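You operate a simulated robot arm through the tools that you are given. There is no shell and no other tool. Be economical: measure what you need, move in short steps, check, and stop when the job is done.

The job below is to be done with a simulated two-armed robot. You get a single attempt, and the scene is never put back.

JOB
Take the yellow cup and put it on the small tray. Press the enter key two times. Put the green bottle on the middle of the wall shelf. Any order will do. Set down upright: green bottle.

Only the result counts: the job must be done as asked and must still hold three seconds after the hand-in. Knocking over, shifting, dropping, spilling or breaking anything else fails it.

ROBOT AND FRAMES
Two 7-joint arms with two-finger parallel grippers on one trunk, on a base that drives. Base frame: it is fixed to the floor where the robot stands at the start and does not move with it; the origin is under the middle of the robot, x ahead of it, y to its left, z up. Lengths are in mm, angles in degrees, forces in N, time in s.
The left shoulder is at the start at [50, 158, 1058], the right one opposite. With the tool pointing down near the work surface each hand reaches from about 240 to 660 mm from the robot's upright axis, wherever it stands, measured 20 degrees to its own side. Places, roughly: enter key [3600, -700, 1100]; green bottle [4250, 750, 1000]; middle of the wall shelf (12x15 cm) [3700, 2900, 880]; small tray [4250, 2250, 1000]. Payload 3.91 kg a hand.
The TCP of each hand is the grasp point between the finger pads, 30 mm short of the fingertips. In the tool frame z runs along the fingers and y along their closing line. The gripper opens to 110 mm. The fingers are 20 mm wide and 10 mm thick; the gripper's body (48 by 112 mm) begins 55 mm behind the TCP.
Orientation is told as [roll, pitch, yaw] about the base's x, y, z axes, in that order, counted from this pose: with the fingers straight down and closing along the base's y, the tool's x points along the base's -x, its y along +y and its z along -z.

CONTROLS
- The arms move only by the tool apply_moves. It takes "left_increments", "right_increments" or both (then of equal length, played together; a hand with none holds still); each is a list of rows, each a list of 7 numbers: the shift along the tool's x, y, z in units of 100 mm (1.0 is 100 mm), then the turn, a rotation vector about the tool's x, y, z in units of 45 degrees (1.0 is 45 degrees), then the opening, from 0 (shut) to 1 (fully open). In form: [[tx, ty, tz, wx, wy, wz, hand], ...]. A call has 1 to 10 rows; each row is the pose to reach, as a shift and turn from the pose commanded when the call began, along the tool's axes at that moment. A call with a number of a shift or a turn outside -1 to 1 is refused whole. A row lasts 0.2 s, in which the tool goes at most 50 mm and 8.6 degrees; a call with a longer step from one row to the next is refused whole, and so is a gripper value outside its range. Where a pose cannot be reached the arm comes as near as it can. A force on the tool above 40 N (or 10 N above the force at the start of the call, whichever is more), or a blocked arm, ends the call early, and 0.2 s more pass. Each finger travels about 153 mm/s and halts on what it meets, pressing with about 29 N; the grip force reading is that of the motor and also rises with nothing between the fingers. The clock runs only during rows and for 0.2 s after the last one: add rows that repeat a pose to give the fingers time. It gives the time, the measured TCP pose, the force on the tool (base axes), the opening and the grip force at its end, in the units of the frame above (readings bear some noise), with the torque about the TCP (base axes, N m) and any sound that the robot's microphone picked up.
- Cameras (640 x 400 px; columns grow to the right, rows downward): "scene" is now at [125.3, -36.7, 1210.5]; the picture's right is [-0.39, -0.92, 0.00], its down [-0.39, 0.17, -0.91] and it looks along [0.83, -0.35, -0.42] (base axes); focal length 261 px, centre (320, 200). "left" rides on the left gripper at [72, -17, -103] in its tool frame; the picture's right is [0.23, 0.97, 0.00], its down [-0.76, 0.18, -0.62] and it looks along [-0.61, 0.14, 0.78] (tool axes); focal length 222 px, centre (320, 200). "right" rides on the right gripper at [72, 17, -103] in its tool frame; the picture's right is [-0.23, 0.97, 0.00], its down [-0.76, -0.18, -0.62] and it looks along [-0.61, -0.14, 0.78] (tool axes); focal length 222 px, centre (320, 200). There is no depth. A picture from a camera that has moved, and an enlarged one, comes with that camera's place and axes in the base frame and with its lens.
- snapshot(camera): a new picture of that camera. No time passes.
- move_column(by): slides the trunk up (or, below 0, down) by that many mm; the arms and the scene camera ride with it, the base frame stays. It gives what a move gives, with no picture.
- steer(legs): drives the robot by 1 to 6 legs, each [ahead, turn to the left] in mm and degrees, along the robot's own axes; the way and the turn of a leg run together, so that a leg with both is an arc; at most 1500 mm and 180 degrees a leg. The arms and the cameras ride along, it lands a little off, and it stops where it bumps. It gives what a move gives.
- pan_tilt(pan, tilt): turns the head with the scene camera to pan (to the left, within 80 degrees either way) and tilt (down, from -29 to 69), counted from straight ahead of the robot. It gives what a move gives.
- zoom(camera, box): a new picture of the part [left, top, right, bottom] of that camera's present view, enlarged. No time passes.
- finish_job(): hands the job in; it is judged then, once.

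Go step by step. Nothing tells you exact positions but the pictures and the camera data: compare them with the known pose of the tool, close in by small moves and look again before you grip or let go. The budget is 165 turns and 138 pictures, counting those below and the enlarged ones. Unless the task says otherwise, let go and move clear before handing in, and close with one line.

The tools are called after "Request:" as a command line: name --argument value ..., lists and objects as JSON in quotes. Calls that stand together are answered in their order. apply_moves: Moves the arms, as the interface text tells. Its arguments: {"type":"object","properties":{"left_increments":{"type":"array","items":{"type":"array","items":{"type":"number"}}},"right_increments":{"type":"array","items":{"type":"array","items":{"type":"number"}}}},"required":[]} The other tools are called the same way: move_column (by) slides the trunk up or down; steer (legs) drives the base; pan_tilt (pan, tilt) turns the head that bears the scene camera; snapshot (camera) takes a picture; zoom (camera, box) takes an enlarged picture of a part of a camera's view; finish_job () hands the job in.

At the start:

```text
time: 0.0
left_tool_pos: [464.1, 46.8, 1096.9]
left_tool_rot: [0.0, 0.0, 0.3]
left_contact_force: [-0.3, -0.8, 0.9]
left_moment: [-0.02, -0.01, -0.01]
left_grip_width: 110.2
left_gripper_force: 0.1
right_tool_pos: [366.5, -288.5, 1113.3]
right_tool_rot: [0.0, -0.1, 0.2]
right_contact_force: [-0.5, 0.7, 0.0]
right_moment: [0.02, 0.0, 0.0]
right_grip_width: 109.6
right_gripper_force: 0.2
trunk travel left (down, up): [-300.0, 182.0]
robot x, y, heading: [-2.2, 0.2, -0.1]
head pan, tilt: [-22.9, 25.0]
```

scene: 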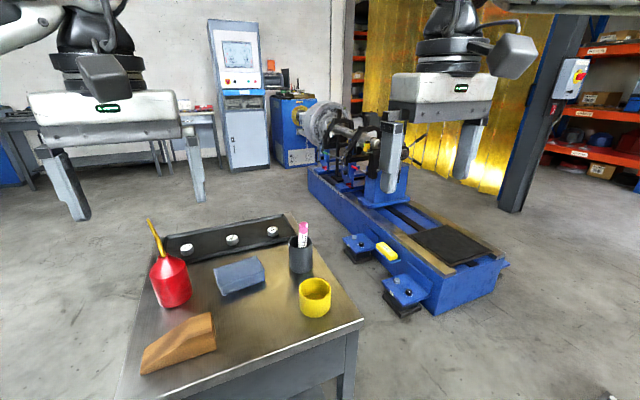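
right: 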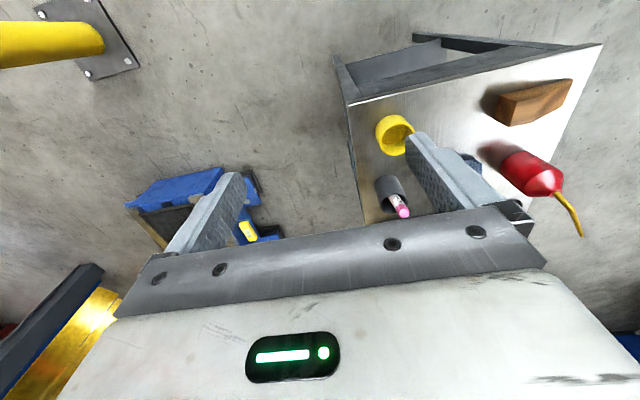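
left: 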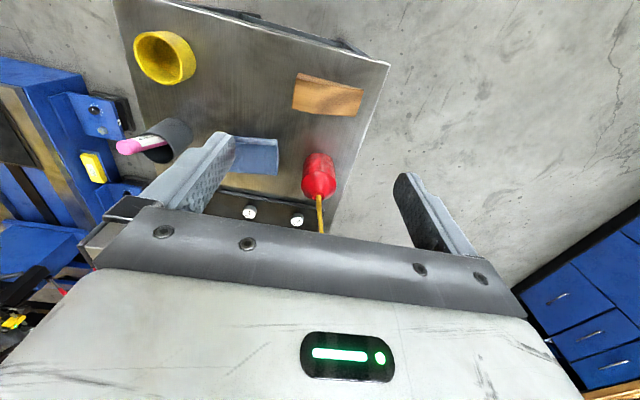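

The yellow cup is on the table just ahead, at about [491, -175, 810] by triangulation. I'll look closer at it before moving.

Request:
zoom --camera "scene" --box '[240, 220, 400, 320]'

Request:
zoom --camera "left" --box '[100, 0, 260, 100]'

Request:
zoom --camera "right" --box '[320, 80, 480, 180]'

```text
4.00 times, centred on (320, 270) of scene
camera zoom: at [125.3, -36.7, 1210.5], right [-0.39, -0.92, 0.0], down [-0.39, 0.17, -0.91], along [0.83, -0.35, -0.42], focal length 1046 px, centre (320, -80)
```

zoom: 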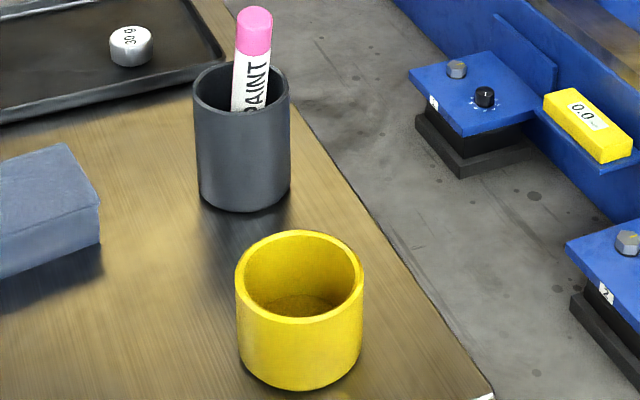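

```text
4.00 times, centred on (180, 50) of left
camera zoom: at [391.7, 29.6, 1199.3], right [-0.23, 0.97, 0.0], down [0.76, 0.18, 0.62], along [0.61, 0.14, -0.78], focal length 888 px, centre (880, 800)
```

zoom: 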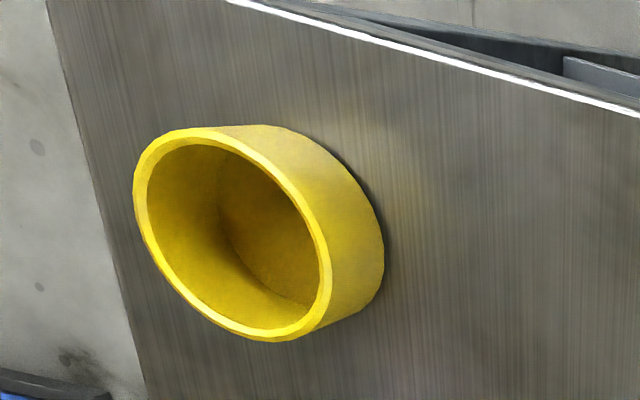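

```text
4.00 times, centred on (400, 130) of right
camera zoom: at [293.3, -272.5, 1215.4], right [0.22, 0.97, 0.0], down [0.76, -0.18, 0.62], along [0.61, -0.14, -0.78], focal length 888 px, centre (0, 480)
```

zoom: 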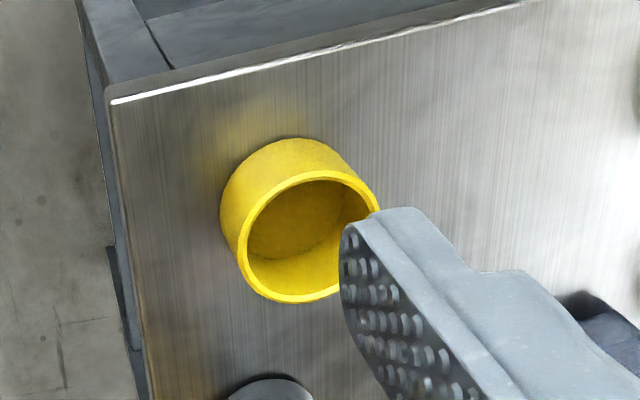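

The cup rim centre is about [481, -176, 843], with a diameter of about 62 and the table at about 801. I'll bring the right hand above it.

Request:
apply_moves --right_increments '[[-0.25, 0.25, 0.1, 0, 0, 0, 1], [-0.5, 0.5, 0.3, 0, 0, 0, 1], [-0.75, 0.75, 0.6, 0, 0, 0, 1], [-1, 1, 0.9, 0, 0, 0, 1], [-1, 1, 1, 0, 0, 0, 1]]'

Request:
snapshot --camera "right"

```text
time: 1.2
left_tool_pos: [463.2, 46.0, 1097.0]
left_tool_rot: [0.0, 0.0, 0.2]
left_contact_force: [0.1, 0.0, 1.1]
left_moment: [0.01, 0.0, -0.03]
left_grip_width: 110.0
left_gripper_force: 0.0
right_tool_pos: [464.0, -187.6, 1010.8]
right_tool_rot: [0.0, -0.1, 0.2]
right_contact_force: [-0.9, 0.0, 0.4]
right_moment: [0.03, 0.01, -0.02]
right_grip_width: 110.2
right_gripper_force: 0.0
trunk travel left (down, up): [-300.0, 182.0]
robot x, y, heading: [-0.1, 2.2, 0.3]
head pan, tilt: [-22.9, 25.0]
```

```text
131 pictures are left
camera right: at [392.1, -171.5, 1114.1], right [0.22, 0.97, 0.0], down [0.76, -0.18, 0.62], along [0.61, -0.14, -0.78], focal length 222 px, centre (320, 200)
```

right: 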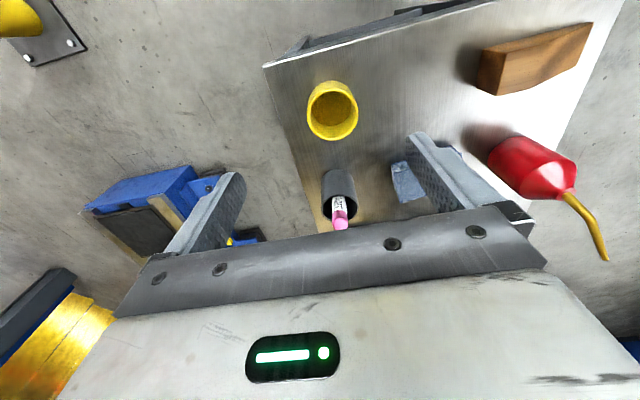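

Request:
apply_moves --right_increments '[[-0.06, 0.06, 0.3, 0, 0, 0, 1], [-0.13, 0.125, 0.6, 0, 0, 0, 1], [-0.13, 0.125, 1.0, 0, 0, 0, 1], [-0.13, 0.125, 1.0, 0, 0, 0, 1]]'

Request:
snapshot --camera "right"

Request:
snapshot --camera "scene"

```text
time: 2.2
left_tool_pos: [463.8, 45.3, 1095.5]
left_tool_rot: [0.0, 0.0, 0.3]
left_contact_force: [0.9, 0.4, -0.3]
left_moment: [0.02, 0.01, 0.0]
left_grip_width: 110.0
left_gripper_force: 0.0
right_tool_pos: [480.1, -175.7, 909.6]
right_tool_rot: [0.0, -0.1, 0.3]
right_contact_force: [-0.1, -0.6, 0.9]
right_moment: [0.0, -0.01, 0.0]
right_grip_width: 110.0
right_gripper_force: 0.1
trunk travel left (down, up): [-300.0, 182.0]
robot x, y, heading: [-1.3, 2.0, 0.1]
head pan, tilt: [-22.9, 25.0]
```

```text
130 pictures are left
camera right: at [407.7, -159.1, 1013.1], right [0.22, 0.97, 0.0], down [0.76, -0.18, 0.62], along [0.61, -0.14, -0.78], focal length 222 px, centre (320, 200)
```

right: 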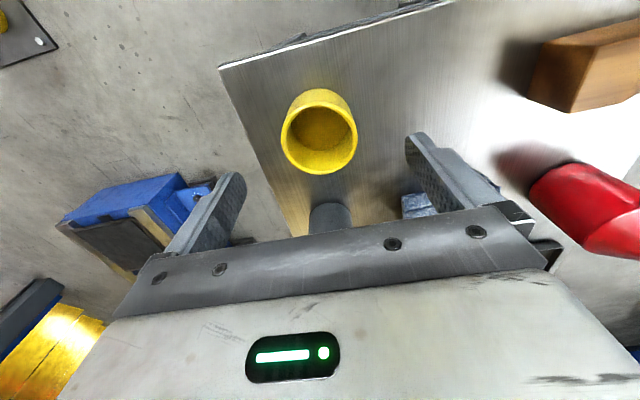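

```text
129 pictures are left
camera scene: at [125.3, -36.7, 1210.5], right [-0.39, -0.92, 0.0], down [-0.39, 0.17, -0.91], along [0.83, -0.35, -0.42], focal length 261 px, centre (320, 200)
```

scene: 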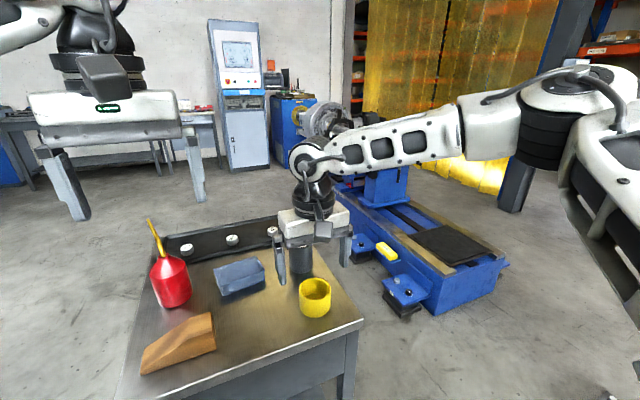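

Request:
apply_moves --right_increments '[[0.02, 0, 0.3, 0, 0, 0, 1], [0.03, 0, 0.55, 0, 0, 0, 1], [0.03, 0, 0.735, 0, 0, 0, 1], [0.03, 0, 0.735, 0, 0, 0, 1]]'

Request:
snapshot --camera "right"

Request:
zoom --camera "scene" --box '[240, 220, 400, 320]'

```text
time: 3.2
left_tool_pos: [463.5, 46.5, 1096.6]
left_tool_rot: [0.1, 0.0, 0.3]
left_contact_force: [-0.7, 0.3, 0.9]
left_moment: [0.02, 0.04, 0.0]
left_grip_width: 110.0
left_gripper_force: 0.1
right_tool_pos: [471.3, -179.6, 841.1]
right_tool_rot: [0.1, -0.1, 0.3]
right_contact_force: [0.1, 0.3, -0.3]
right_moment: [-0.01, -0.02, 0.02]
right_grip_width: 110.1
right_gripper_force: 0.2
right hand out of reach, approached as far as the arm can: row 3, 4
trunk travel left (down, up): [-300.0, 182.0]
robot x, y, heading: [2.8, -4.3, 0.0]
head pan, tilt: [-22.9, 25.0]
```

```text
128 pictures are left
camera right: at [399.1, -163.9, 944.4], right [0.22, 0.97, 0.0], down [0.76, -0.18, 0.62], along [0.61, -0.14, -0.78], focal length 222 px, centre (320, 200)
```

right: 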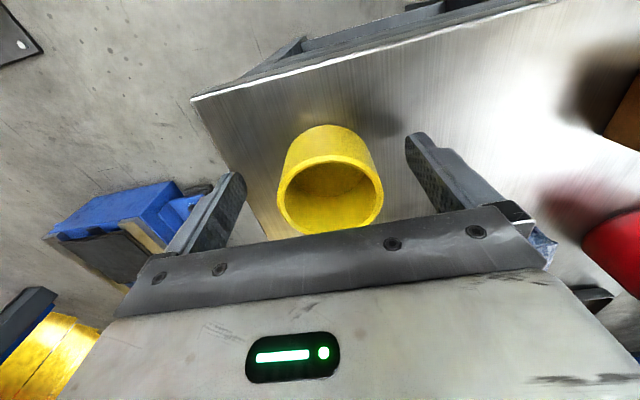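

```text
4.00 times, centred on (320, 270) of scene
camera zoom: at [125.3, -36.7, 1210.5], right [-0.39, -0.92, 0.0], down [-0.39, 0.17, -0.91], along [0.83, -0.35, -0.42], focal length 1046 px, centre (320, -80)
```

zoom: 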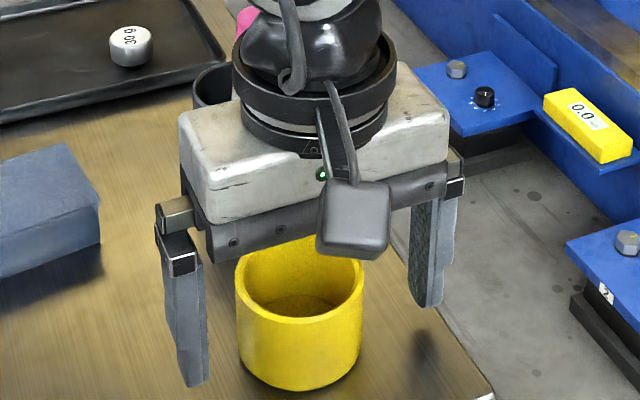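

The arm is at its reach limit, so I'll lift a bit, lower the trunk and redo the fine approach.

Request:
apply_moves --right_increments '[[0, 0, -0.35, 0, 0, 0, 1], [0, 0, -0.7, 0, 0, 0, 1], [-0.06, 0.04, -0.8, 0, 0, 0, 1], [-0.06, 0.04, -0.8, 0, 0, 0, 1]]'

Request:
move_column --by -75

```text
time: 4.2
left_tool_pos: [462.2, 45.0, 1097.0]
left_tool_rot: [0.0, 0.0, 0.4]
left_contact_force: [-0.1, 0.4, -0.6]
left_moment: [-0.01, 0.02, -0.06]
left_grip_width: 110.1
left_gripper_force: 0.1
right_tool_pos: [476.6, -175.9, 922.3]
right_tool_rot: [0.0, 0.1, 0.2]
right_contact_force: [0.1, -0.2, -0.4]
right_moment: [-0.02, 0.02, 0.0]
right_grip_width: 110.1
right_gripper_force: 0.1
trunk travel left (down, up): [-300.0, 182.0]
robot x, y, heading: [0.3, -0.0, 0.1]
head pan, tilt: [-22.9, 25.0]
```

```text
time: 5.3
left_tool_pos: [462.7, 46.2, 1022.6]
left_tool_rot: [-0.1, 0.0, 0.3]
left_contact_force: [0.6, 0.3, -0.5]
left_moment: [0.03, 0.01, 0.03]
left_grip_width: 110.0
left_gripper_force: 0.1
right_tool_pos: [478.3, -175.0, 846.4]
right_tool_rot: [-0.1, 0.0, 0.2]
right_contact_force: [-1.2, 0.0, 0.2]
right_moment: [0.0, 0.01, -0.01]
right_grip_width: 110.3
right_gripper_force: 0.2
trunk travel left (down, up): [-225.0, 257.0]
robot x, y, heading: [2.1, -2.4, 0.2]
head pan, tilt: [-22.9, 25.0]
```

Now at [478, -175, 846], I'll go down 12 and close on the cup.

Request:
apply_moves --right_increments '[[0, 0, 0.12, 0, 0, 0, 1], [0, 0, 0.12, 0, 0, 0, 0.8], [0, 0, 0.12, 0, 0, 0, 0.6], [0, 0, 0.12, 0, 0, 0, 0.5], [0, 0, 0.12, 0, 0, 0, 0.4], [0, 0, 0.12, 0, 0, 0, 0.4], [0, 0, 0.12, 0, 0, 0, 0.4]]'

Request:
snapshot --camera "right"

```text
time: 6.9
left_tool_pos: [463.3, 45.5, 1023.4]
left_tool_rot: [0.0, -0.1, 0.2]
left_contact_force: [0.2, 0.3, -0.6]
left_moment: [-0.04, 0.01, -0.01]
left_grip_width: 110.0
left_gripper_force: 0.1
right_tool_pos: [478.3, -175.7, 834.3]
right_tool_rot: [0.0, 0.0, 0.2]
right_contact_force: [-0.2, -0.2, 0.1]
right_moment: [0.01, 0.02, -0.02]
right_grip_width: 61.1
right_gripper_force: 29.1
trunk travel left (down, up): [-225.0, 257.0]
robot x, y, heading: [-0.0, -1.0, 0.1]
head pan, tilt: [-22.9, 25.0]
```

```text
126 pictures are left
camera right: at [405.5, -159.4, 937.3], right [0.22, 0.97, 0.0], down [0.76, -0.18, 0.62], along [0.61, -0.14, -0.78], focal length 222 px, centre (320, 200)
```

right: 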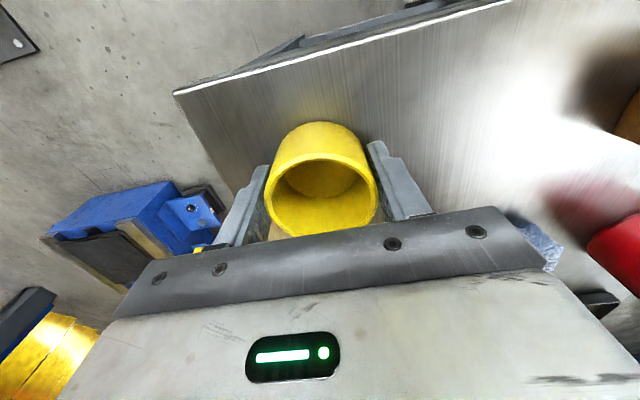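

Request:
apply_moves --right_increments '[[0, 0, -0.2, 0, 0, 0, 0.4], [0, 0, -0.45, 0, 0, 0, 0.4], [0, 0, -0.75, 0, 0, 0, 0.4], [0, 0, -1.0, 0, 0, 0, 0.4], [0, 0, -1.0, 0, 0, 0, 0.4]]'

Request:
move_column --by 150

Request:
pan_tilt --pan 0 --tilt 15

Request:
snapshot --camera "scene"

```text
time: 8.1
left_tool_pos: [463.6, 46.4, 1021.8]
left_tool_rot: [0.0, -0.1, 0.3]
left_contact_force: [-0.7, 0.5, 0.1]
left_moment: [-0.02, -0.01, -0.01]
left_grip_width: 110.0
left_gripper_force: 0.2
right_tool_pos: [477.8, -175.5, 936.4]
right_tool_rot: [0.0, -0.1, 0.2]
right_contact_force: [0.8, -0.3, -0.8]
right_moment: [0.01, -0.01, -0.02]
right_grip_width: 44.0
right_gripper_force: 0.0
trunk travel left (down, up): [-225.0, 257.0]
robot x, y, heading: [-1.6, 2.3, -0.0]
head pan, tilt: [-22.9, 25.0]
```

```text
time: 9.9
left_tool_pos: [463.4, 46.0, 1171.5]
left_tool_rot: [0.0, 0.0, 0.3]
left_contact_force: [0.4, 0.8, 0.9]
left_moment: [0.0, -0.02, -0.02]
left_grip_width: 110.2
left_gripper_force: 0.1
right_tool_pos: [478.8, -177.1, 1085.2]
right_tool_rot: [0.0, 0.1, 0.2]
right_contact_force: [-0.1, 0.0, -0.3]
right_moment: [0.0, -0.02, 0.0]
right_grip_width: 43.8
right_gripper_force: 0.1
trunk travel left (down, up): [-375.0, 107.0]
robot x, y, heading: [1.2, -1.7, 0.1]
head pan, tilt: [-22.9, 25.0]
```

```text
time: 10.7
left_tool_pos: [463.3, 46.8, 1171.9]
left_tool_rot: [0.1, 0.0, 0.2]
left_contact_force: [-0.1, 1.1, 0.2]
left_moment: [0.0, 0.01, 0.0]
left_grip_width: 110.0
left_gripper_force: 0.1
right_tool_pos: [478.0, -175.3, 1084.6]
right_tool_rot: [-0.1, 0.0, 0.2]
right_contact_force: [-0.1, 0.7, 0.3]
right_moment: [-0.02, 0.0, 0.05]
right_grip_width: 44.0
right_gripper_force: 0.0
trunk travel left (down, up): [-375.0, 107.0]
robot x, y, heading: [0.8, 0.4, -0.1]
head pan, tilt: [0.0, 15.0]
```

```text
125 pictures are left
camera scene: at [133.9, -0.9, 1301.7], right [0.0, -1.0, 0.0], down [-0.26, 0.0, -0.97], along [0.97, 0.0, -0.26], focal length 261 px, centre (320, 200)
```

scene: 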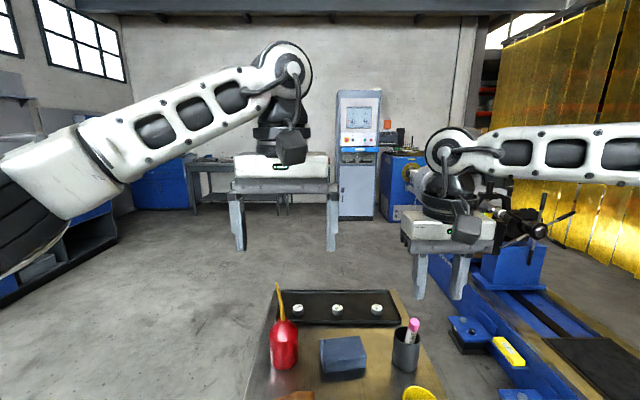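

The cup slipped out during the lift. I need to see where it is now.

Request:
pan_tilt --pan -22 --tilt 35

Request:
snapshot --camera "scene"

Request:
snapshot --camera "right"

```text
time: 11.6
left_tool_pos: [464.2, 46.6, 1171.4]
left_tool_rot: [-0.1, 0.0, 0.3]
left_contact_force: [0.1, 0.2, 0.7]
left_moment: [0.0, -0.01, 0.0]
left_grip_width: 109.9
left_gripper_force: 0.1
right_tool_pos: [477.3, -175.8, 1084.8]
right_tool_rot: [-0.1, -0.1, 0.2]
right_contact_force: [0.8, 0.4, -0.1]
right_moment: [-0.02, -0.01, 0.0]
right_grip_width: 44.0
right_gripper_force: 0.2
trunk travel left (down, up): [-375.0, 107.0]
robot x, y, heading: [1.8, 1.7, 0.0]
head pan, tilt: [-22.0, 35.0]
```

```text
124 pictures are left
camera scene: at [122.2, -33.7, 1269.8], right [-0.37, -0.93, 0.0], down [-0.53, 0.21, -0.82], along [0.76, -0.31, -0.57], focal length 261 px, centre (320, 200)
```

scene: 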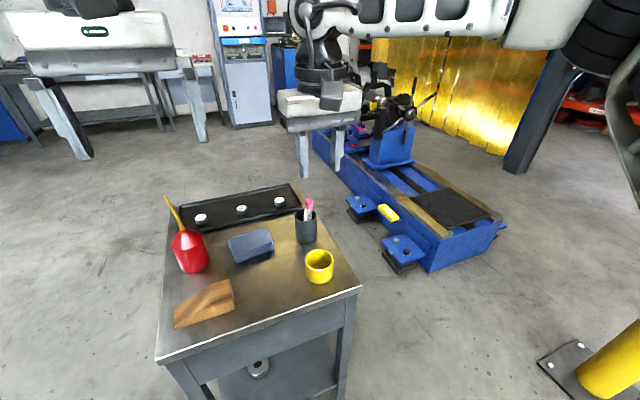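

```text
123 pictures are left
camera right: at [404.9, -159.9, 1188.1], right [0.22, 0.97, 0.0], down [0.76, -0.18, 0.62], along [0.61, -0.14, -0.78], focal length 222 px, centre (320, 200)
```

right: 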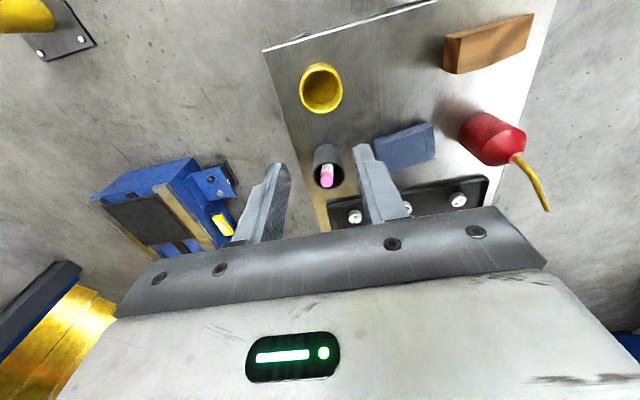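

The cup still stands upright in the same spot. I'll go back down, grip fully shut and lift slowly.

Request:
apply_moves --right_increments '[[0, 0, 0, 0, 0, 0, 0.7], [0, 0, 0, 0, 0, 0, 1], [0, 0, 0, 0, 0, 0, 1]]'

Request:
move_column --by -190

Request:
snapshot --camera "right"

```text
time: 12.4
left_tool_pos: [464.1, 45.6, 1171.4]
left_tool_rot: [0.0, 0.1, 0.2]
left_contact_force: [-0.2, 0.4, 0.3]
left_moment: [0.02, 0.02, 0.0]
left_grip_width: 110.0
left_gripper_force: 0.0
right_tool_pos: [477.4, -176.5, 1085.7]
right_tool_rot: [0.0, 0.0, 0.3]
right_contact_force: [-0.4, 0.2, -0.2]
right_moment: [-0.01, 0.02, -0.02]
right_grip_width: 110.1
right_gripper_force: 0.1
trunk travel left (down, up): [-375.0, 107.0]
robot x, y, heading: [-0.3, -1.1, -0.1]
head pan, tilt: [-22.0, 35.0]
```

```text
time: 14.5
left_tool_pos: [463.2, 45.5, 983.0]
left_tool_rot: [0.1, 0.0, 0.3]
left_contact_force: [0.6, 0.0, 0.0]
left_moment: [-0.01, -0.01, 0.01]
left_grip_width: 110.1
left_gripper_force: 0.1
right_tool_pos: [477.0, -175.7, 896.1]
right_tool_rot: [0.0, 0.0, 0.1]
right_contact_force: [0.0, 0.8, 0.7]
right_moment: [-0.01, 0.01, 0.01]
right_grip_width: 110.1
right_gripper_force: 0.1
trunk travel left (down, up): [-185.0, 297.0]
robot x, y, heading: [-1.8, -1.7, -0.0]
head pan, tilt: [-22.0, 35.0]
```

```text
122 pictures are left
camera right: at [404.9, -159.9, 998.2], right [0.22, 0.97, 0.0], down [0.76, -0.18, 0.62], along [0.61, -0.14, -0.78], focal length 222 px, centre (320, 200)
```

right: 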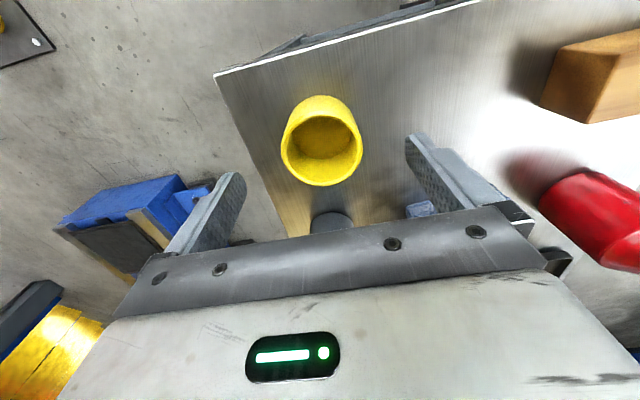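

Request:
apply_moves --right_increments '[[0.02, 0.01, 0.3, 0, 0, 0, 1], [0.02, 0.01, 0.58, 0, 0, 0, 1], [0.02, 0.01, 0.64, 0, 0, 0, 1], [0.02, 0.01, 0.64, 0, 0, 0, 0.7], [0.02, 0.01, 0.64, 0, 0, 0, 0.4], [0.02, 0.01, 0.64, 0, 0, 0, 0], [0.02, 0.01, 0.64, 0, 0, 0, 0], [0.02, 0.01, 0.64, 0, 0, 0, 0]]'

Request:
apply_moves --right_increments '[[0, 0, -0.02, 0, 0, 0, 0], [0, 0, -0.04, 0, 0, 0, 0], [0, 0, -0.06, 0, 0, 0, 0], [0, 0, -0.08, 0, 0, 0, 0], [0, 0, -0.1, 0, 0, 0, 0], [0, 0, -0.1, 0, 0, 0, 0]]'

Request:
snapshot --camera "right"

Request:
zoom --camera "scene" --box '[240, 180, 400, 280]'

```text
time: 16.3
left_tool_pos: [463.2, 44.8, 981.7]
left_tool_rot: [-0.1, 0.1, 0.4]
left_contact_force: [0.3, -0.6, -0.1]
left_moment: [0.0, 0.02, 0.01]
left_grip_width: 110.0
left_gripper_force: 0.0
right_tool_pos: [476.2, -176.5, 830.6]
right_tool_rot: [0.0, 0.0, 0.2]
right_contact_force: [0.3, 0.0, 0.6]
right_moment: [0.03, 0.02, 0.01]
right_grip_width: 61.1
right_gripper_force: 29.0
trunk travel left (down, up): [-185.0, 297.0]
robot x, y, heading: [1.5, -2.7, -0.1]
head pan, tilt: [-22.0, 35.0]
```

```text
time: 17.7
left_tool_pos: [463.9, 45.1, 982.0]
left_tool_rot: [0.0, -0.1, 0.3]
left_contact_force: [-0.3, 0.2, -0.1]
left_moment: [0.0, 0.0, 0.0]
left_grip_width: 110.0
left_gripper_force: 0.1
right_tool_pos: [476.3, -175.4, 841.3]
right_tool_rot: [0.0, -0.1, 0.3]
right_contact_force: [-0.2, -0.1, -0.6]
right_moment: [-0.01, 0.0, 0.0]
right_grip_width: 61.4
right_gripper_force: 28.7
trunk travel left (down, up): [-185.0, 297.0]
robot x, y, heading: [-0.3, -0.9, -0.2]
head pan, tilt: [-22.0, 35.0]
```

```text
121 pictures are left
camera right: at [403.2, -159.1, 944.1], right [0.22, 0.97, 0.0], down [0.76, -0.18, 0.62], along [0.61, -0.14, -0.78], focal length 222 px, centre (320, 200)
```

right: 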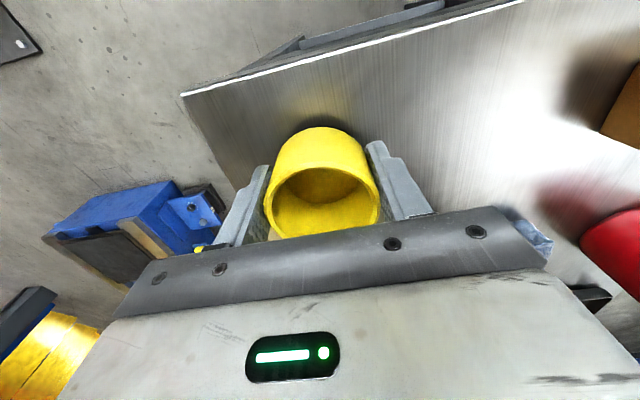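

```text
4.00 times, centred on (320, 230) of scene
camera zoom: at [122.2, -33.8, 1079.8], right [-0.37, -0.93, 0.0], down [-0.53, 0.21, -0.82], along [0.76, -0.31, -0.57], focal length 1046 px, centre (320, 80)
```

zoom: 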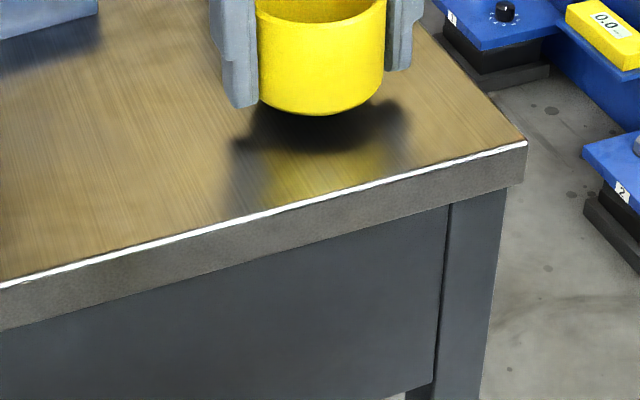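

Request:
apply_moves --right_increments '[[0, 0, -0.03, 0, 0, 0, 0], [0, 0, -0.07, 0, 0, 0, 0], [0, 0, -0.12, 0, 0, 0, 0], [0, 0, -0.17, 0, 0, 0, 0], [0, 0, -0.22, 0, 0, 0, 0], [0, 0, -0.27, 0, 0, 0, 0], [0, 0, -0.32, 0, 0, 0, 0], [0, 0, -0.36, 0, 0, 0, 0], [0, 0, -0.39, 0, 0, 0, 0], [0, 0, -0.4, 0, 0, 0, 0]]'

Request:
snapshot --camera "right"

```text
time: 19.9
left_tool_pos: [463.9, 45.6, 981.7]
left_tool_rot: [0.1, 0.0, 0.3]
left_contact_force: [-0.3, 0.2, 0.1]
left_moment: [0.04, -0.02, 0.0]
left_grip_width: 109.9
left_gripper_force: 0.0
right_tool_pos: [475.4, -174.9, 880.8]
right_tool_rot: [0.0, 0.0, 0.2]
right_contact_force: [-1.3, 0.9, -0.9]
right_moment: [0.0, 0.02, 0.02]
right_grip_width: 61.3
right_gripper_force: 29.4
trunk travel left (down, up): [-185.0, 297.0]
robot x, y, heading: [-0.1, -0.8, 0.3]
head pan, tilt: [-22.0, 35.0]
```

```text
119 pictures are left
camera right: at [402.9, -158.9, 983.8], right [0.22, 0.97, 0.0], down [0.76, -0.18, 0.62], along [0.61, -0.14, -0.78], focal length 222 px, centre (320, 200)
```

right: 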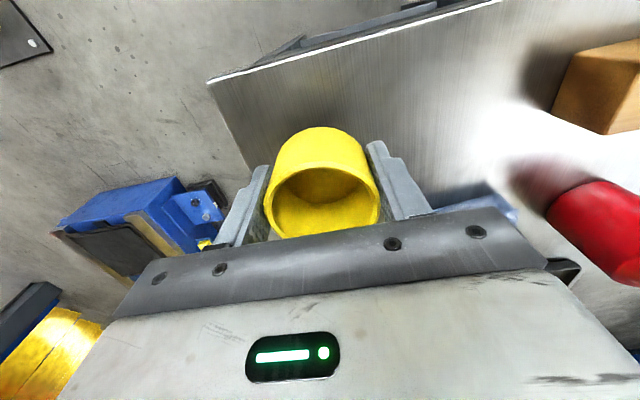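

Request:
move_column --by 30

Request:
move_column --by 70

Request:
snapshot --camera "right"

```text
time: 20.6
left_tool_pos: [464.3, 45.4, 1011.8]
left_tool_rot: [0.0, 0.0, 0.3]
left_contact_force: [0.0, -0.1, -0.4]
left_moment: [0.03, 0.0, -0.01]
left_grip_width: 109.9
left_gripper_force: 0.0
right_tool_pos: [475.1, -174.7, 910.6]
right_tool_rot: [0.0, 0.0, 0.1]
right_contact_force: [0.4, 0.1, 0.3]
right_moment: [0.03, -0.01, -0.02]
right_grip_width: 60.9
right_gripper_force: 28.2
trunk travel left (down, up): [-215.0, 267.0]
robot x, y, heading: [1.8, 1.2, 0.0]
head pan, tilt: [-22.0, 35.0]
```

```text
time: 21.7
left_tool_pos: [463.9, 45.3, 1082.0]
left_tool_rot: [0.1, -0.1, 0.3]
left_contact_force: [0.2, 0.0, 0.5]
left_moment: [0.0, 0.02, 0.01]
left_grip_width: 109.9
left_gripper_force: 0.2
right_tool_pos: [476.2, -175.5, 981.2]
right_tool_rot: [0.1, 0.1, 0.2]
right_contact_force: [-1.0, -0.3, -1.2]
right_moment: [-0.01, 0.01, 0.01]
right_grip_width: 61.0
right_gripper_force: 29.4
trunk travel left (down, up): [-285.0, 197.0]
robot x, y, heading: [-0.5, -2.5, -0.1]
head pan, tilt: [-22.0, 35.0]
```

```text
118 pictures are left
camera right: at [403.0, -159.0, 1083.6], right [0.22, 0.97, 0.0], down [0.76, -0.18, 0.62], along [0.61, -0.14, -0.78], focal length 222 px, centre (320, 200)
```

right: 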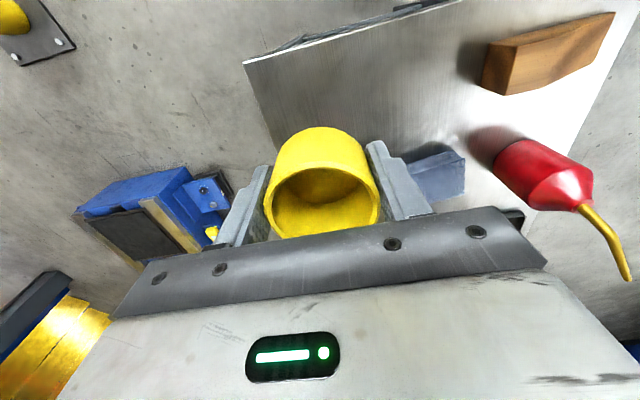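

The cup is held firmly now. I'll raise the trunk and survey the room.

Request:
move_column --by 130

Request:
pan_tilt --pan 10 --tilt 10

Request:
snapshot --camera "scene"

Request:
pan_tilt --pan 55 --tilt 15

Request:
snapshot --camera "scene"

```text
time: 23.3
left_tool_pos: [463.7, 45.9, 1211.7]
left_tool_rot: [0.1, 0.0, 0.4]
left_contact_force: [0.1, 0.0, -0.6]
left_moment: [0.02, 0.02, -0.01]
left_grip_width: 110.0
left_gripper_force: 0.0
right_tool_pos: [475.3, -174.1, 1109.8]
right_tool_rot: [0.0, 0.0, 0.2]
right_contact_force: [0.4, 0.1, -0.2]
right_moment: [-0.02, -0.01, 0.03]
right_grip_width: 61.0
right_gripper_force: 29.2
trunk travel left (down, up): [-415.0, 67.0]
robot x, y, heading: [-0.9, -2.5, -0.1]
head pan, tilt: [-22.0, 35.0]
```

```text
time: 24.3
left_tool_pos: [464.1, 45.9, 1211.8]
left_tool_rot: [0.0, 0.0, 0.4]
left_contact_force: [0.1, -0.9, -0.2]
left_moment: [-0.01, -0.03, 0.0]
left_grip_width: 109.9
left_gripper_force: 0.1
right_tool_pos: [474.9, -175.2, 1110.7]
right_tool_rot: [-0.1, 0.0, 0.2]
right_contact_force: [-0.3, 0.8, -0.8]
right_moment: [0.02, 0.0, -0.01]
right_grip_width: 61.0
right_gripper_force: 28.9
trunk travel left (down, up): [-415.0, 67.0]
robot x, y, heading: [-0.4, -0.4, -0.1]
head pan, tilt: [10.0, 10.0]
```

```text
117 pictures are left
camera scene: at [132.1, 15.3, 1349.8], right [0.17, -0.98, 0.0], down [-0.17, -0.03, -0.98], along [0.97, 0.17, -0.17], focal length 261 px, centre (320, 200)
```

scene: 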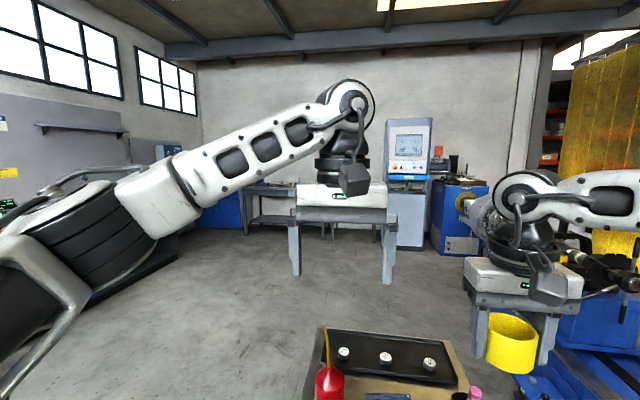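

```text
time: 25.4
left_tool_pos: [464.0, 46.6, 1211.9]
left_tool_rot: [0.0, 0.0, 0.3]
left_contact_force: [0.0, -0.8, -0.1]
left_moment: [0.0, 0.0, -0.02]
left_grip_width: 110.1
left_gripper_force: 0.1
right_tool_pos: [475.1, -175.1, 1111.2]
right_tool_rot: [-0.1, 0.0, 0.2]
right_contact_force: [-0.3, 0.3, -0.3]
right_moment: [-0.01, -0.01, -0.03]
right_grip_width: 60.8
right_gripper_force: 29.1
trunk travel left (down, up): [-415.0, 67.0]
robot x, y, heading: [-2.5, 1.8, -0.2]
head pan, tilt: [55.0, 15.0]
```

```text
116 pictures are left
camera scene: at [94.2, 75.6, 1341.8], right [0.82, -0.57, 0.0], down [-0.15, -0.21, -0.97], along [0.55, 0.79, -0.26], focal length 261 px, centre (320, 200)
```

scene: 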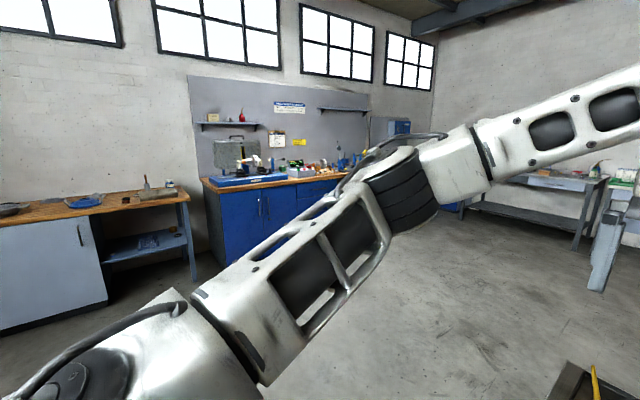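

Route: around the table's left side (table spans x 415–877, y -247..141). First a small drive test with the cup held.

Request:
steer --legs '[[0, 90], [300, 0]]'

Request:
snapshot --camera "right"

```text
time: 31.2
left_tool_pos: [-27.3, 767.6, 1211.7]
left_tool_rot: [0.0, 0.1, 88.9]
left_contact_force: [0.1, -0.3, -0.1]
left_moment: [0.01, 0.0, 0.01]
left_grip_width: 110.2
left_gripper_force: 0.0
right_tool_pos: [194.3, 772.8, 1110.5]
right_tool_rot: [-0.1, -0.1, 88.9]
right_contact_force: [0.2, 0.1, -0.5]
right_moment: [-0.02, -0.02, 0.01]
right_grip_width: 61.1
right_gripper_force: 29.0
trunk travel left (down, up): [-415.0, 67.0]
robot x, y, heading: [6.1, 305.6, 88.6]
head pan, tilt: [55.0, 15.0]
```

```text
115 pictures are left
camera right: at [175.1, 700.2, 1213.5], right [-0.97, 0.25, 0.0], down [0.19, 0.76, 0.62], along [0.15, 0.6, -0.78], focal length 222 px, centre (320, 200)
```

right: 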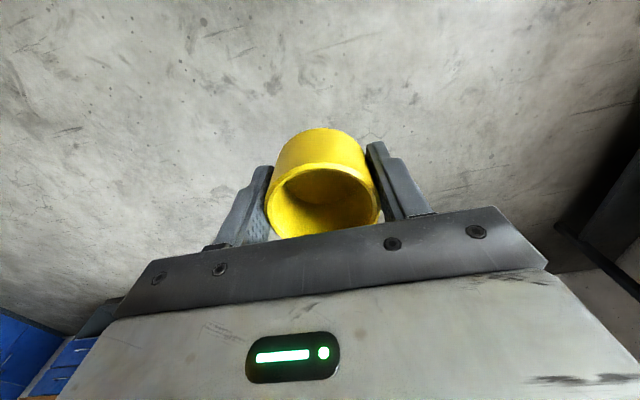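

Request:
steer --legs '[[450, 0], [0, -88.6], [1400, 0]]'

Request:
pan_tilt --pan -25 --tilt 15

Request:
snapshot --camera "scene"

Request:
snapshot --camera "right"

```text
time: 44.3
left_tool_pos: [1881.3, 778.4, 1211.3]
left_tool_rot: [0.0, 0.0, -0.9]
left_contact_force: [0.0, 0.5, -0.2]
left_moment: [-0.02, -0.01, 0.01]
left_grip_width: 110.0
left_gripper_force: 0.0
right_tool_pos: [1888.1, 556.8, 1111.6]
right_tool_rot: [0.0, 0.0, -0.9]
right_contact_force: [-0.4, 0.0, -0.5]
right_moment: [0.02, -0.01, 0.01]
right_grip_width: 61.2
right_gripper_force: 29.0
trunk travel left (down, up): [-415.0, 67.0]
robot x, y, heading: [1416.2, 739.9, -1.2]
head pan, tilt: [55.0, 15.0]
```

```text
time: 45.8
left_tool_pos: [1880.5, 778.1, 1210.7]
left_tool_rot: [-0.1, 0.0, -0.8]
left_contact_force: [0.2, 0.4, 0.3]
left_moment: [0.0, -0.03, -0.03]
left_grip_width: 109.9
left_gripper_force: 0.1
right_tool_pos: [1887.4, 556.4, 1110.7]
right_tool_rot: [0.0, 0.0, -1.0]
right_contact_force: [0.2, 0.3, 0.8]
right_moment: [0.01, 0.0, 0.03]
right_grip_width: 61.1
right_gripper_force: 29.0
trunk travel left (down, up): [-415.0, 67.0]
robot x, y, heading: [1415.2, 739.2, -1.0]
head pan, tilt: [-25.0, 15.0]
```

```text
114 pictures are left
camera scene: at [1541.1, 698.0, 1341.7], right [-0.44, -0.9, 0.0], down [-0.23, 0.11, -0.97], along [0.87, -0.42, -0.26], focal length 261 px, centre (320, 200)
```

scene: 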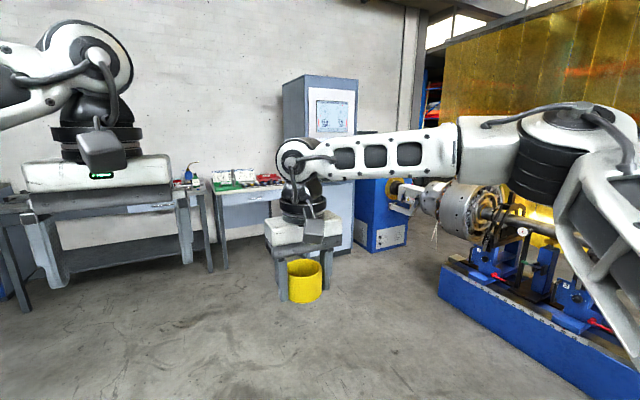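

```text
113 pictures are left
camera right: at [1816.4, 574.0, 1213.8], right [0.24, 0.97, 0.0], down [0.76, -0.19, 0.62], along [0.61, -0.15, -0.78], focal length 222 px, centre (320, 200)
```

right: 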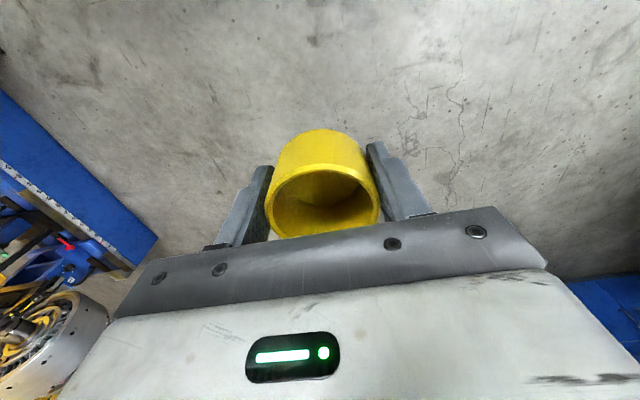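

Request:
steer --legs '[[0, -36.7], [1300, 0]]'

Request:
pan_tilt --pan 0 --tilt 12

Request:
snapshot --camera "scene"

```text
time: 54.0
left_tool_pos: [2850.4, -287.1, 1211.5]
left_tool_rot: [0.1, 0.0, -36.9]
left_contact_force: [-0.1, -0.9, 0.3]
left_moment: [0.0, 0.02, -0.03]
left_grip_width: 109.9
left_gripper_force: 0.0
right_tool_pos: [2726.6, -469.7, 1110.7]
right_tool_rot: [0.0, 0.0, -36.9]
right_contact_force: [0.4, -0.5, 0.2]
right_moment: [0.03, -0.01, -0.03]
right_grip_width: 61.0
right_gripper_force: 29.2
trunk travel left (down, up): [-415.0, 67.0]
robot x, y, heading: [2453.6, -44.9, -37.3]
head pan, tilt: [-25.0, 15.0]
```

```text
time: 54.9
left_tool_pos: [2851.1, -288.0, 1212.6]
left_tool_rot: [0.0, 0.0, -36.9]
left_contact_force: [-0.9, 0.9, 0.5]
left_moment: [0.01, 0.01, 0.0]
left_grip_width: 109.9
left_gripper_force: 0.0
right_tool_pos: [2725.3, -470.1, 1110.7]
right_tool_rot: [-0.1, 0.0, -36.8]
right_contact_force: [-0.1, -0.5, -0.7]
right_moment: [0.0, 0.0, 0.02]
right_grip_width: 61.3
right_gripper_force: 29.3
trunk travel left (down, up): [-415.0, 67.0]
robot x, y, heading: [2457.9, -46.9, -37.1]
head pan, tilt: [0.0, 12.0]
```

```text
112 pictures are left
camera scene: at [2559.9, -125.5, 1346.6], right [-0.6, -0.8, 0.0], down [-0.17, 0.13, -0.98], along [0.78, -0.59, -0.21], focal length 261 px, centre (320, 200)
```

scene: 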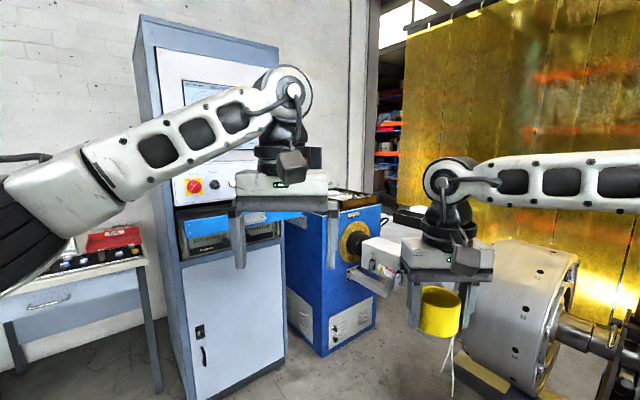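

Request:
snapshot --camera "left"

Request:
zoom --camera "scene" --box '[160, 150, 360, 275]'

```text
111 pictures are left
camera left: at [2783.0, -256.4, 1314.4], right [0.4, 0.92, 0.0], down [0.72, -0.31, 0.62], along [0.57, -0.25, -0.78], focal length 222 px, centre (320, 200)
```

left: 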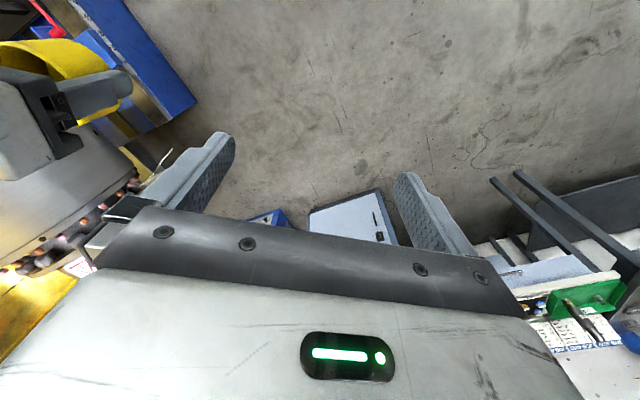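

```text
3.20 times, centred on (260, 212) of scene
camera zoom: at [2559.9, -125.5, 1346.6], right [-0.6, -0.8, 0.0], down [-0.17, 0.13, -0.98], along [0.78, -0.59, -0.21], focal length 836 px, centre (512, 160)
```

zoom: 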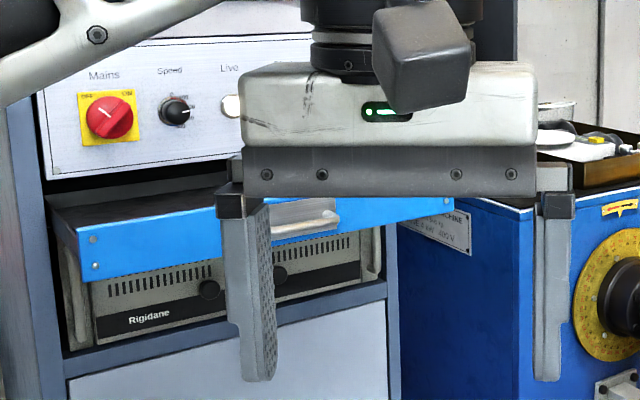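

Kiosk has a pulled-out keyboard drawer. I'll tuck the cup hand in closer, then drive nearer with the left side toward the kiosk.

Request:
apply_moves --right_increments '[[0.08, -0.03, 0, 0, 0, 0, 0], [0.2, -0.08, 0, 0, 0, 0, 0], [0.34, -0.13, 0, 0, 0, 0, 0], [0.48, -0.18, 0, 0, 0, 0, 0], [0.62, -0.24, 0, 0, 0, 0, 0], [0.76, -0.3, 0, 0, 0, 0, 0], [0.9, -0.36, 0, 0, 0, 0, 0], [0.98, -0.4, 0, 0, 0, 0, 0], [1, -0.4, 0, 0, 0, 0, 0]]'

Request:
steer --legs '[[0, 15.6], [650, 0], [0, -38.5]]'

Request:
pan_tilt --pan 25 --tilt 25

Request:
snapshot --camera "scene"

Request:
snapshot --camera "left"

```text
time: 56.9
left_tool_pos: [2851.4, -286.1, 1211.4]
left_tool_rot: [0.0, 0.0, -36.9]
left_contact_force: [-0.2, 0.2, -0.9]
left_moment: [-0.01, 0.04, -0.04]
left_grip_width: 110.2
left_gripper_force: 0.0
right_tool_pos: [2622.2, -442.0, 1111.5]
right_tool_rot: [0.0, 0.0, -36.9]
right_contact_force: [-0.3, -0.3, -0.9]
right_moment: [-0.01, 0.0, -0.02]
right_grip_width: 61.0
right_gripper_force: 29.1
trunk travel left (down, up): [-415.0, 67.0]
robot x, y, heading: [2454.8, -47.7, -37.2]
head pan, tilt: [0.0, 12.0]
```

```text
time: 63.3
left_tool_pos: [3333.4, -653.9, 1211.1]
left_tool_rot: [0.0, 0.0, -59.4]
left_contact_force: [-0.4, -0.4, -0.5]
left_moment: [-0.02, -0.04, -0.02]
left_grip_width: 110.2
left_gripper_force: 0.1
right_tool_pos: [3064.0, -711.0, 1111.8]
right_tool_rot: [0.0, 0.0, -59.3]
right_contact_force: [-1.2, 0.1, 0.0]
right_moment: [0.03, -0.01, -0.01]
right_grip_width: 61.1
right_gripper_force: 28.6
trunk travel left (down, up): [-415.0, 67.0]
robot x, y, heading: [3058.1, -277.5, -59.4]
head pan, tilt: [0.0, 12.0]
```

```text
time: 64.2
left_tool_pos: [3333.2, -654.5, 1211.3]
left_tool_rot: [0.0, 0.1, -59.3]
left_contact_force: [-0.9, -0.5, -1.0]
left_moment: [-0.03, -0.01, 0.03]
left_grip_width: 110.2
left_gripper_force: 0.0
right_tool_pos: [3064.1, -711.9, 1111.1]
right_tool_rot: [0.0, -0.1, -59.3]
right_contact_force: [-0.1, -0.2, -0.9]
right_moment: [0.03, 0.0, -0.01]
right_grip_width: 61.3
right_gripper_force: 28.9
trunk travel left (down, up): [-415.0, 67.0]
robot x, y, heading: [3055.7, -278.1, -59.6]
head pan, tilt: [25.0, 25.0]
```

```text
109 pictures are left
camera scene: at [3155.6, -365.9, 1325.6], right [-0.57, -0.82, 0.0], down [-0.35, 0.24, -0.91], along [0.75, -0.51, -0.42], focal length 261 px, centre (320, 200)
```

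scene: 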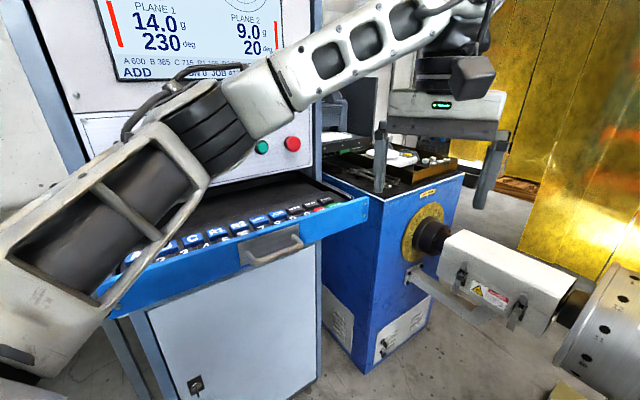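

```text
108 pictures are left
camera left: at [3282.8, -599.9, 1314.4], right [0.72, 0.69, 0.0], down [0.54, -0.56, 0.62], along [0.43, -0.45, -0.78], focal length 222 px, centre (320, 200)
```

left: 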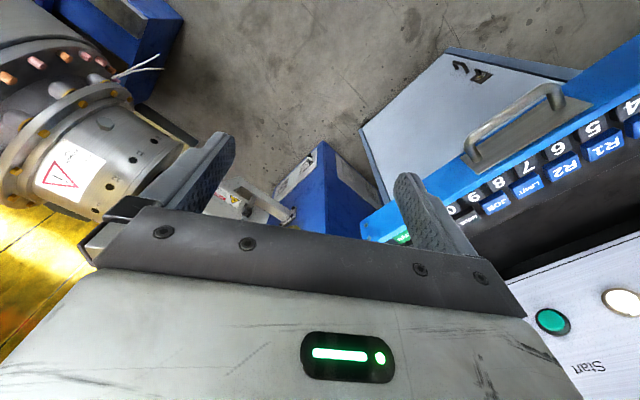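

The drawer holds keys in rows. I'll zoom to find the enter key.

Request:
zoom --camera "left" --box '[360, 80, 640, 255]'

Request:
zoom --camera "scene" --box '[110, 170, 380, 340]'

```text
2.29 times, centred on (500, 168) of left
camera zoom: at [3282.8, -599.9, 1314.4], right [0.72, 0.69, 0.0], down [0.54, -0.56, 0.62], along [0.43, -0.45, -0.78], focal length 508 px, centre (-91, 274)
```

zoom: 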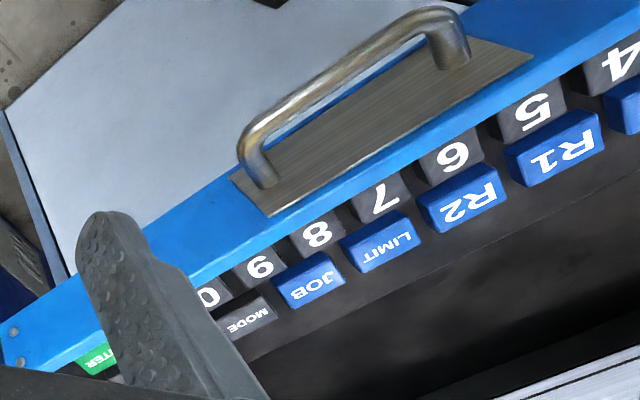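

```text
2.35 times, centred on (245, 255) of scene
camera zoom: at [3155.6, -365.9, 1325.6], right [-0.57, -0.82, 0.0], down [-0.35, 0.24, -0.91], along [0.75, -0.51, -0.42], focal length 615 px, centre (496, 71)
```

zoom: 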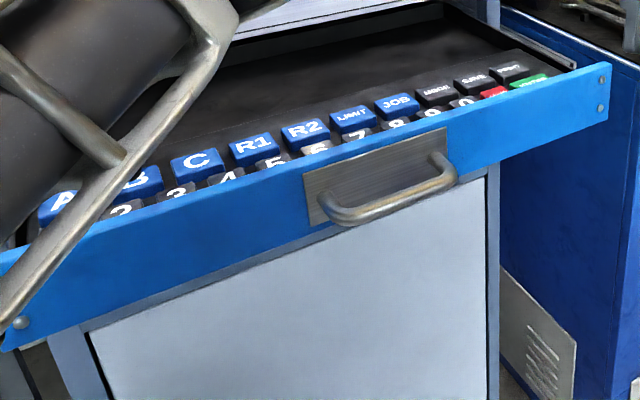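

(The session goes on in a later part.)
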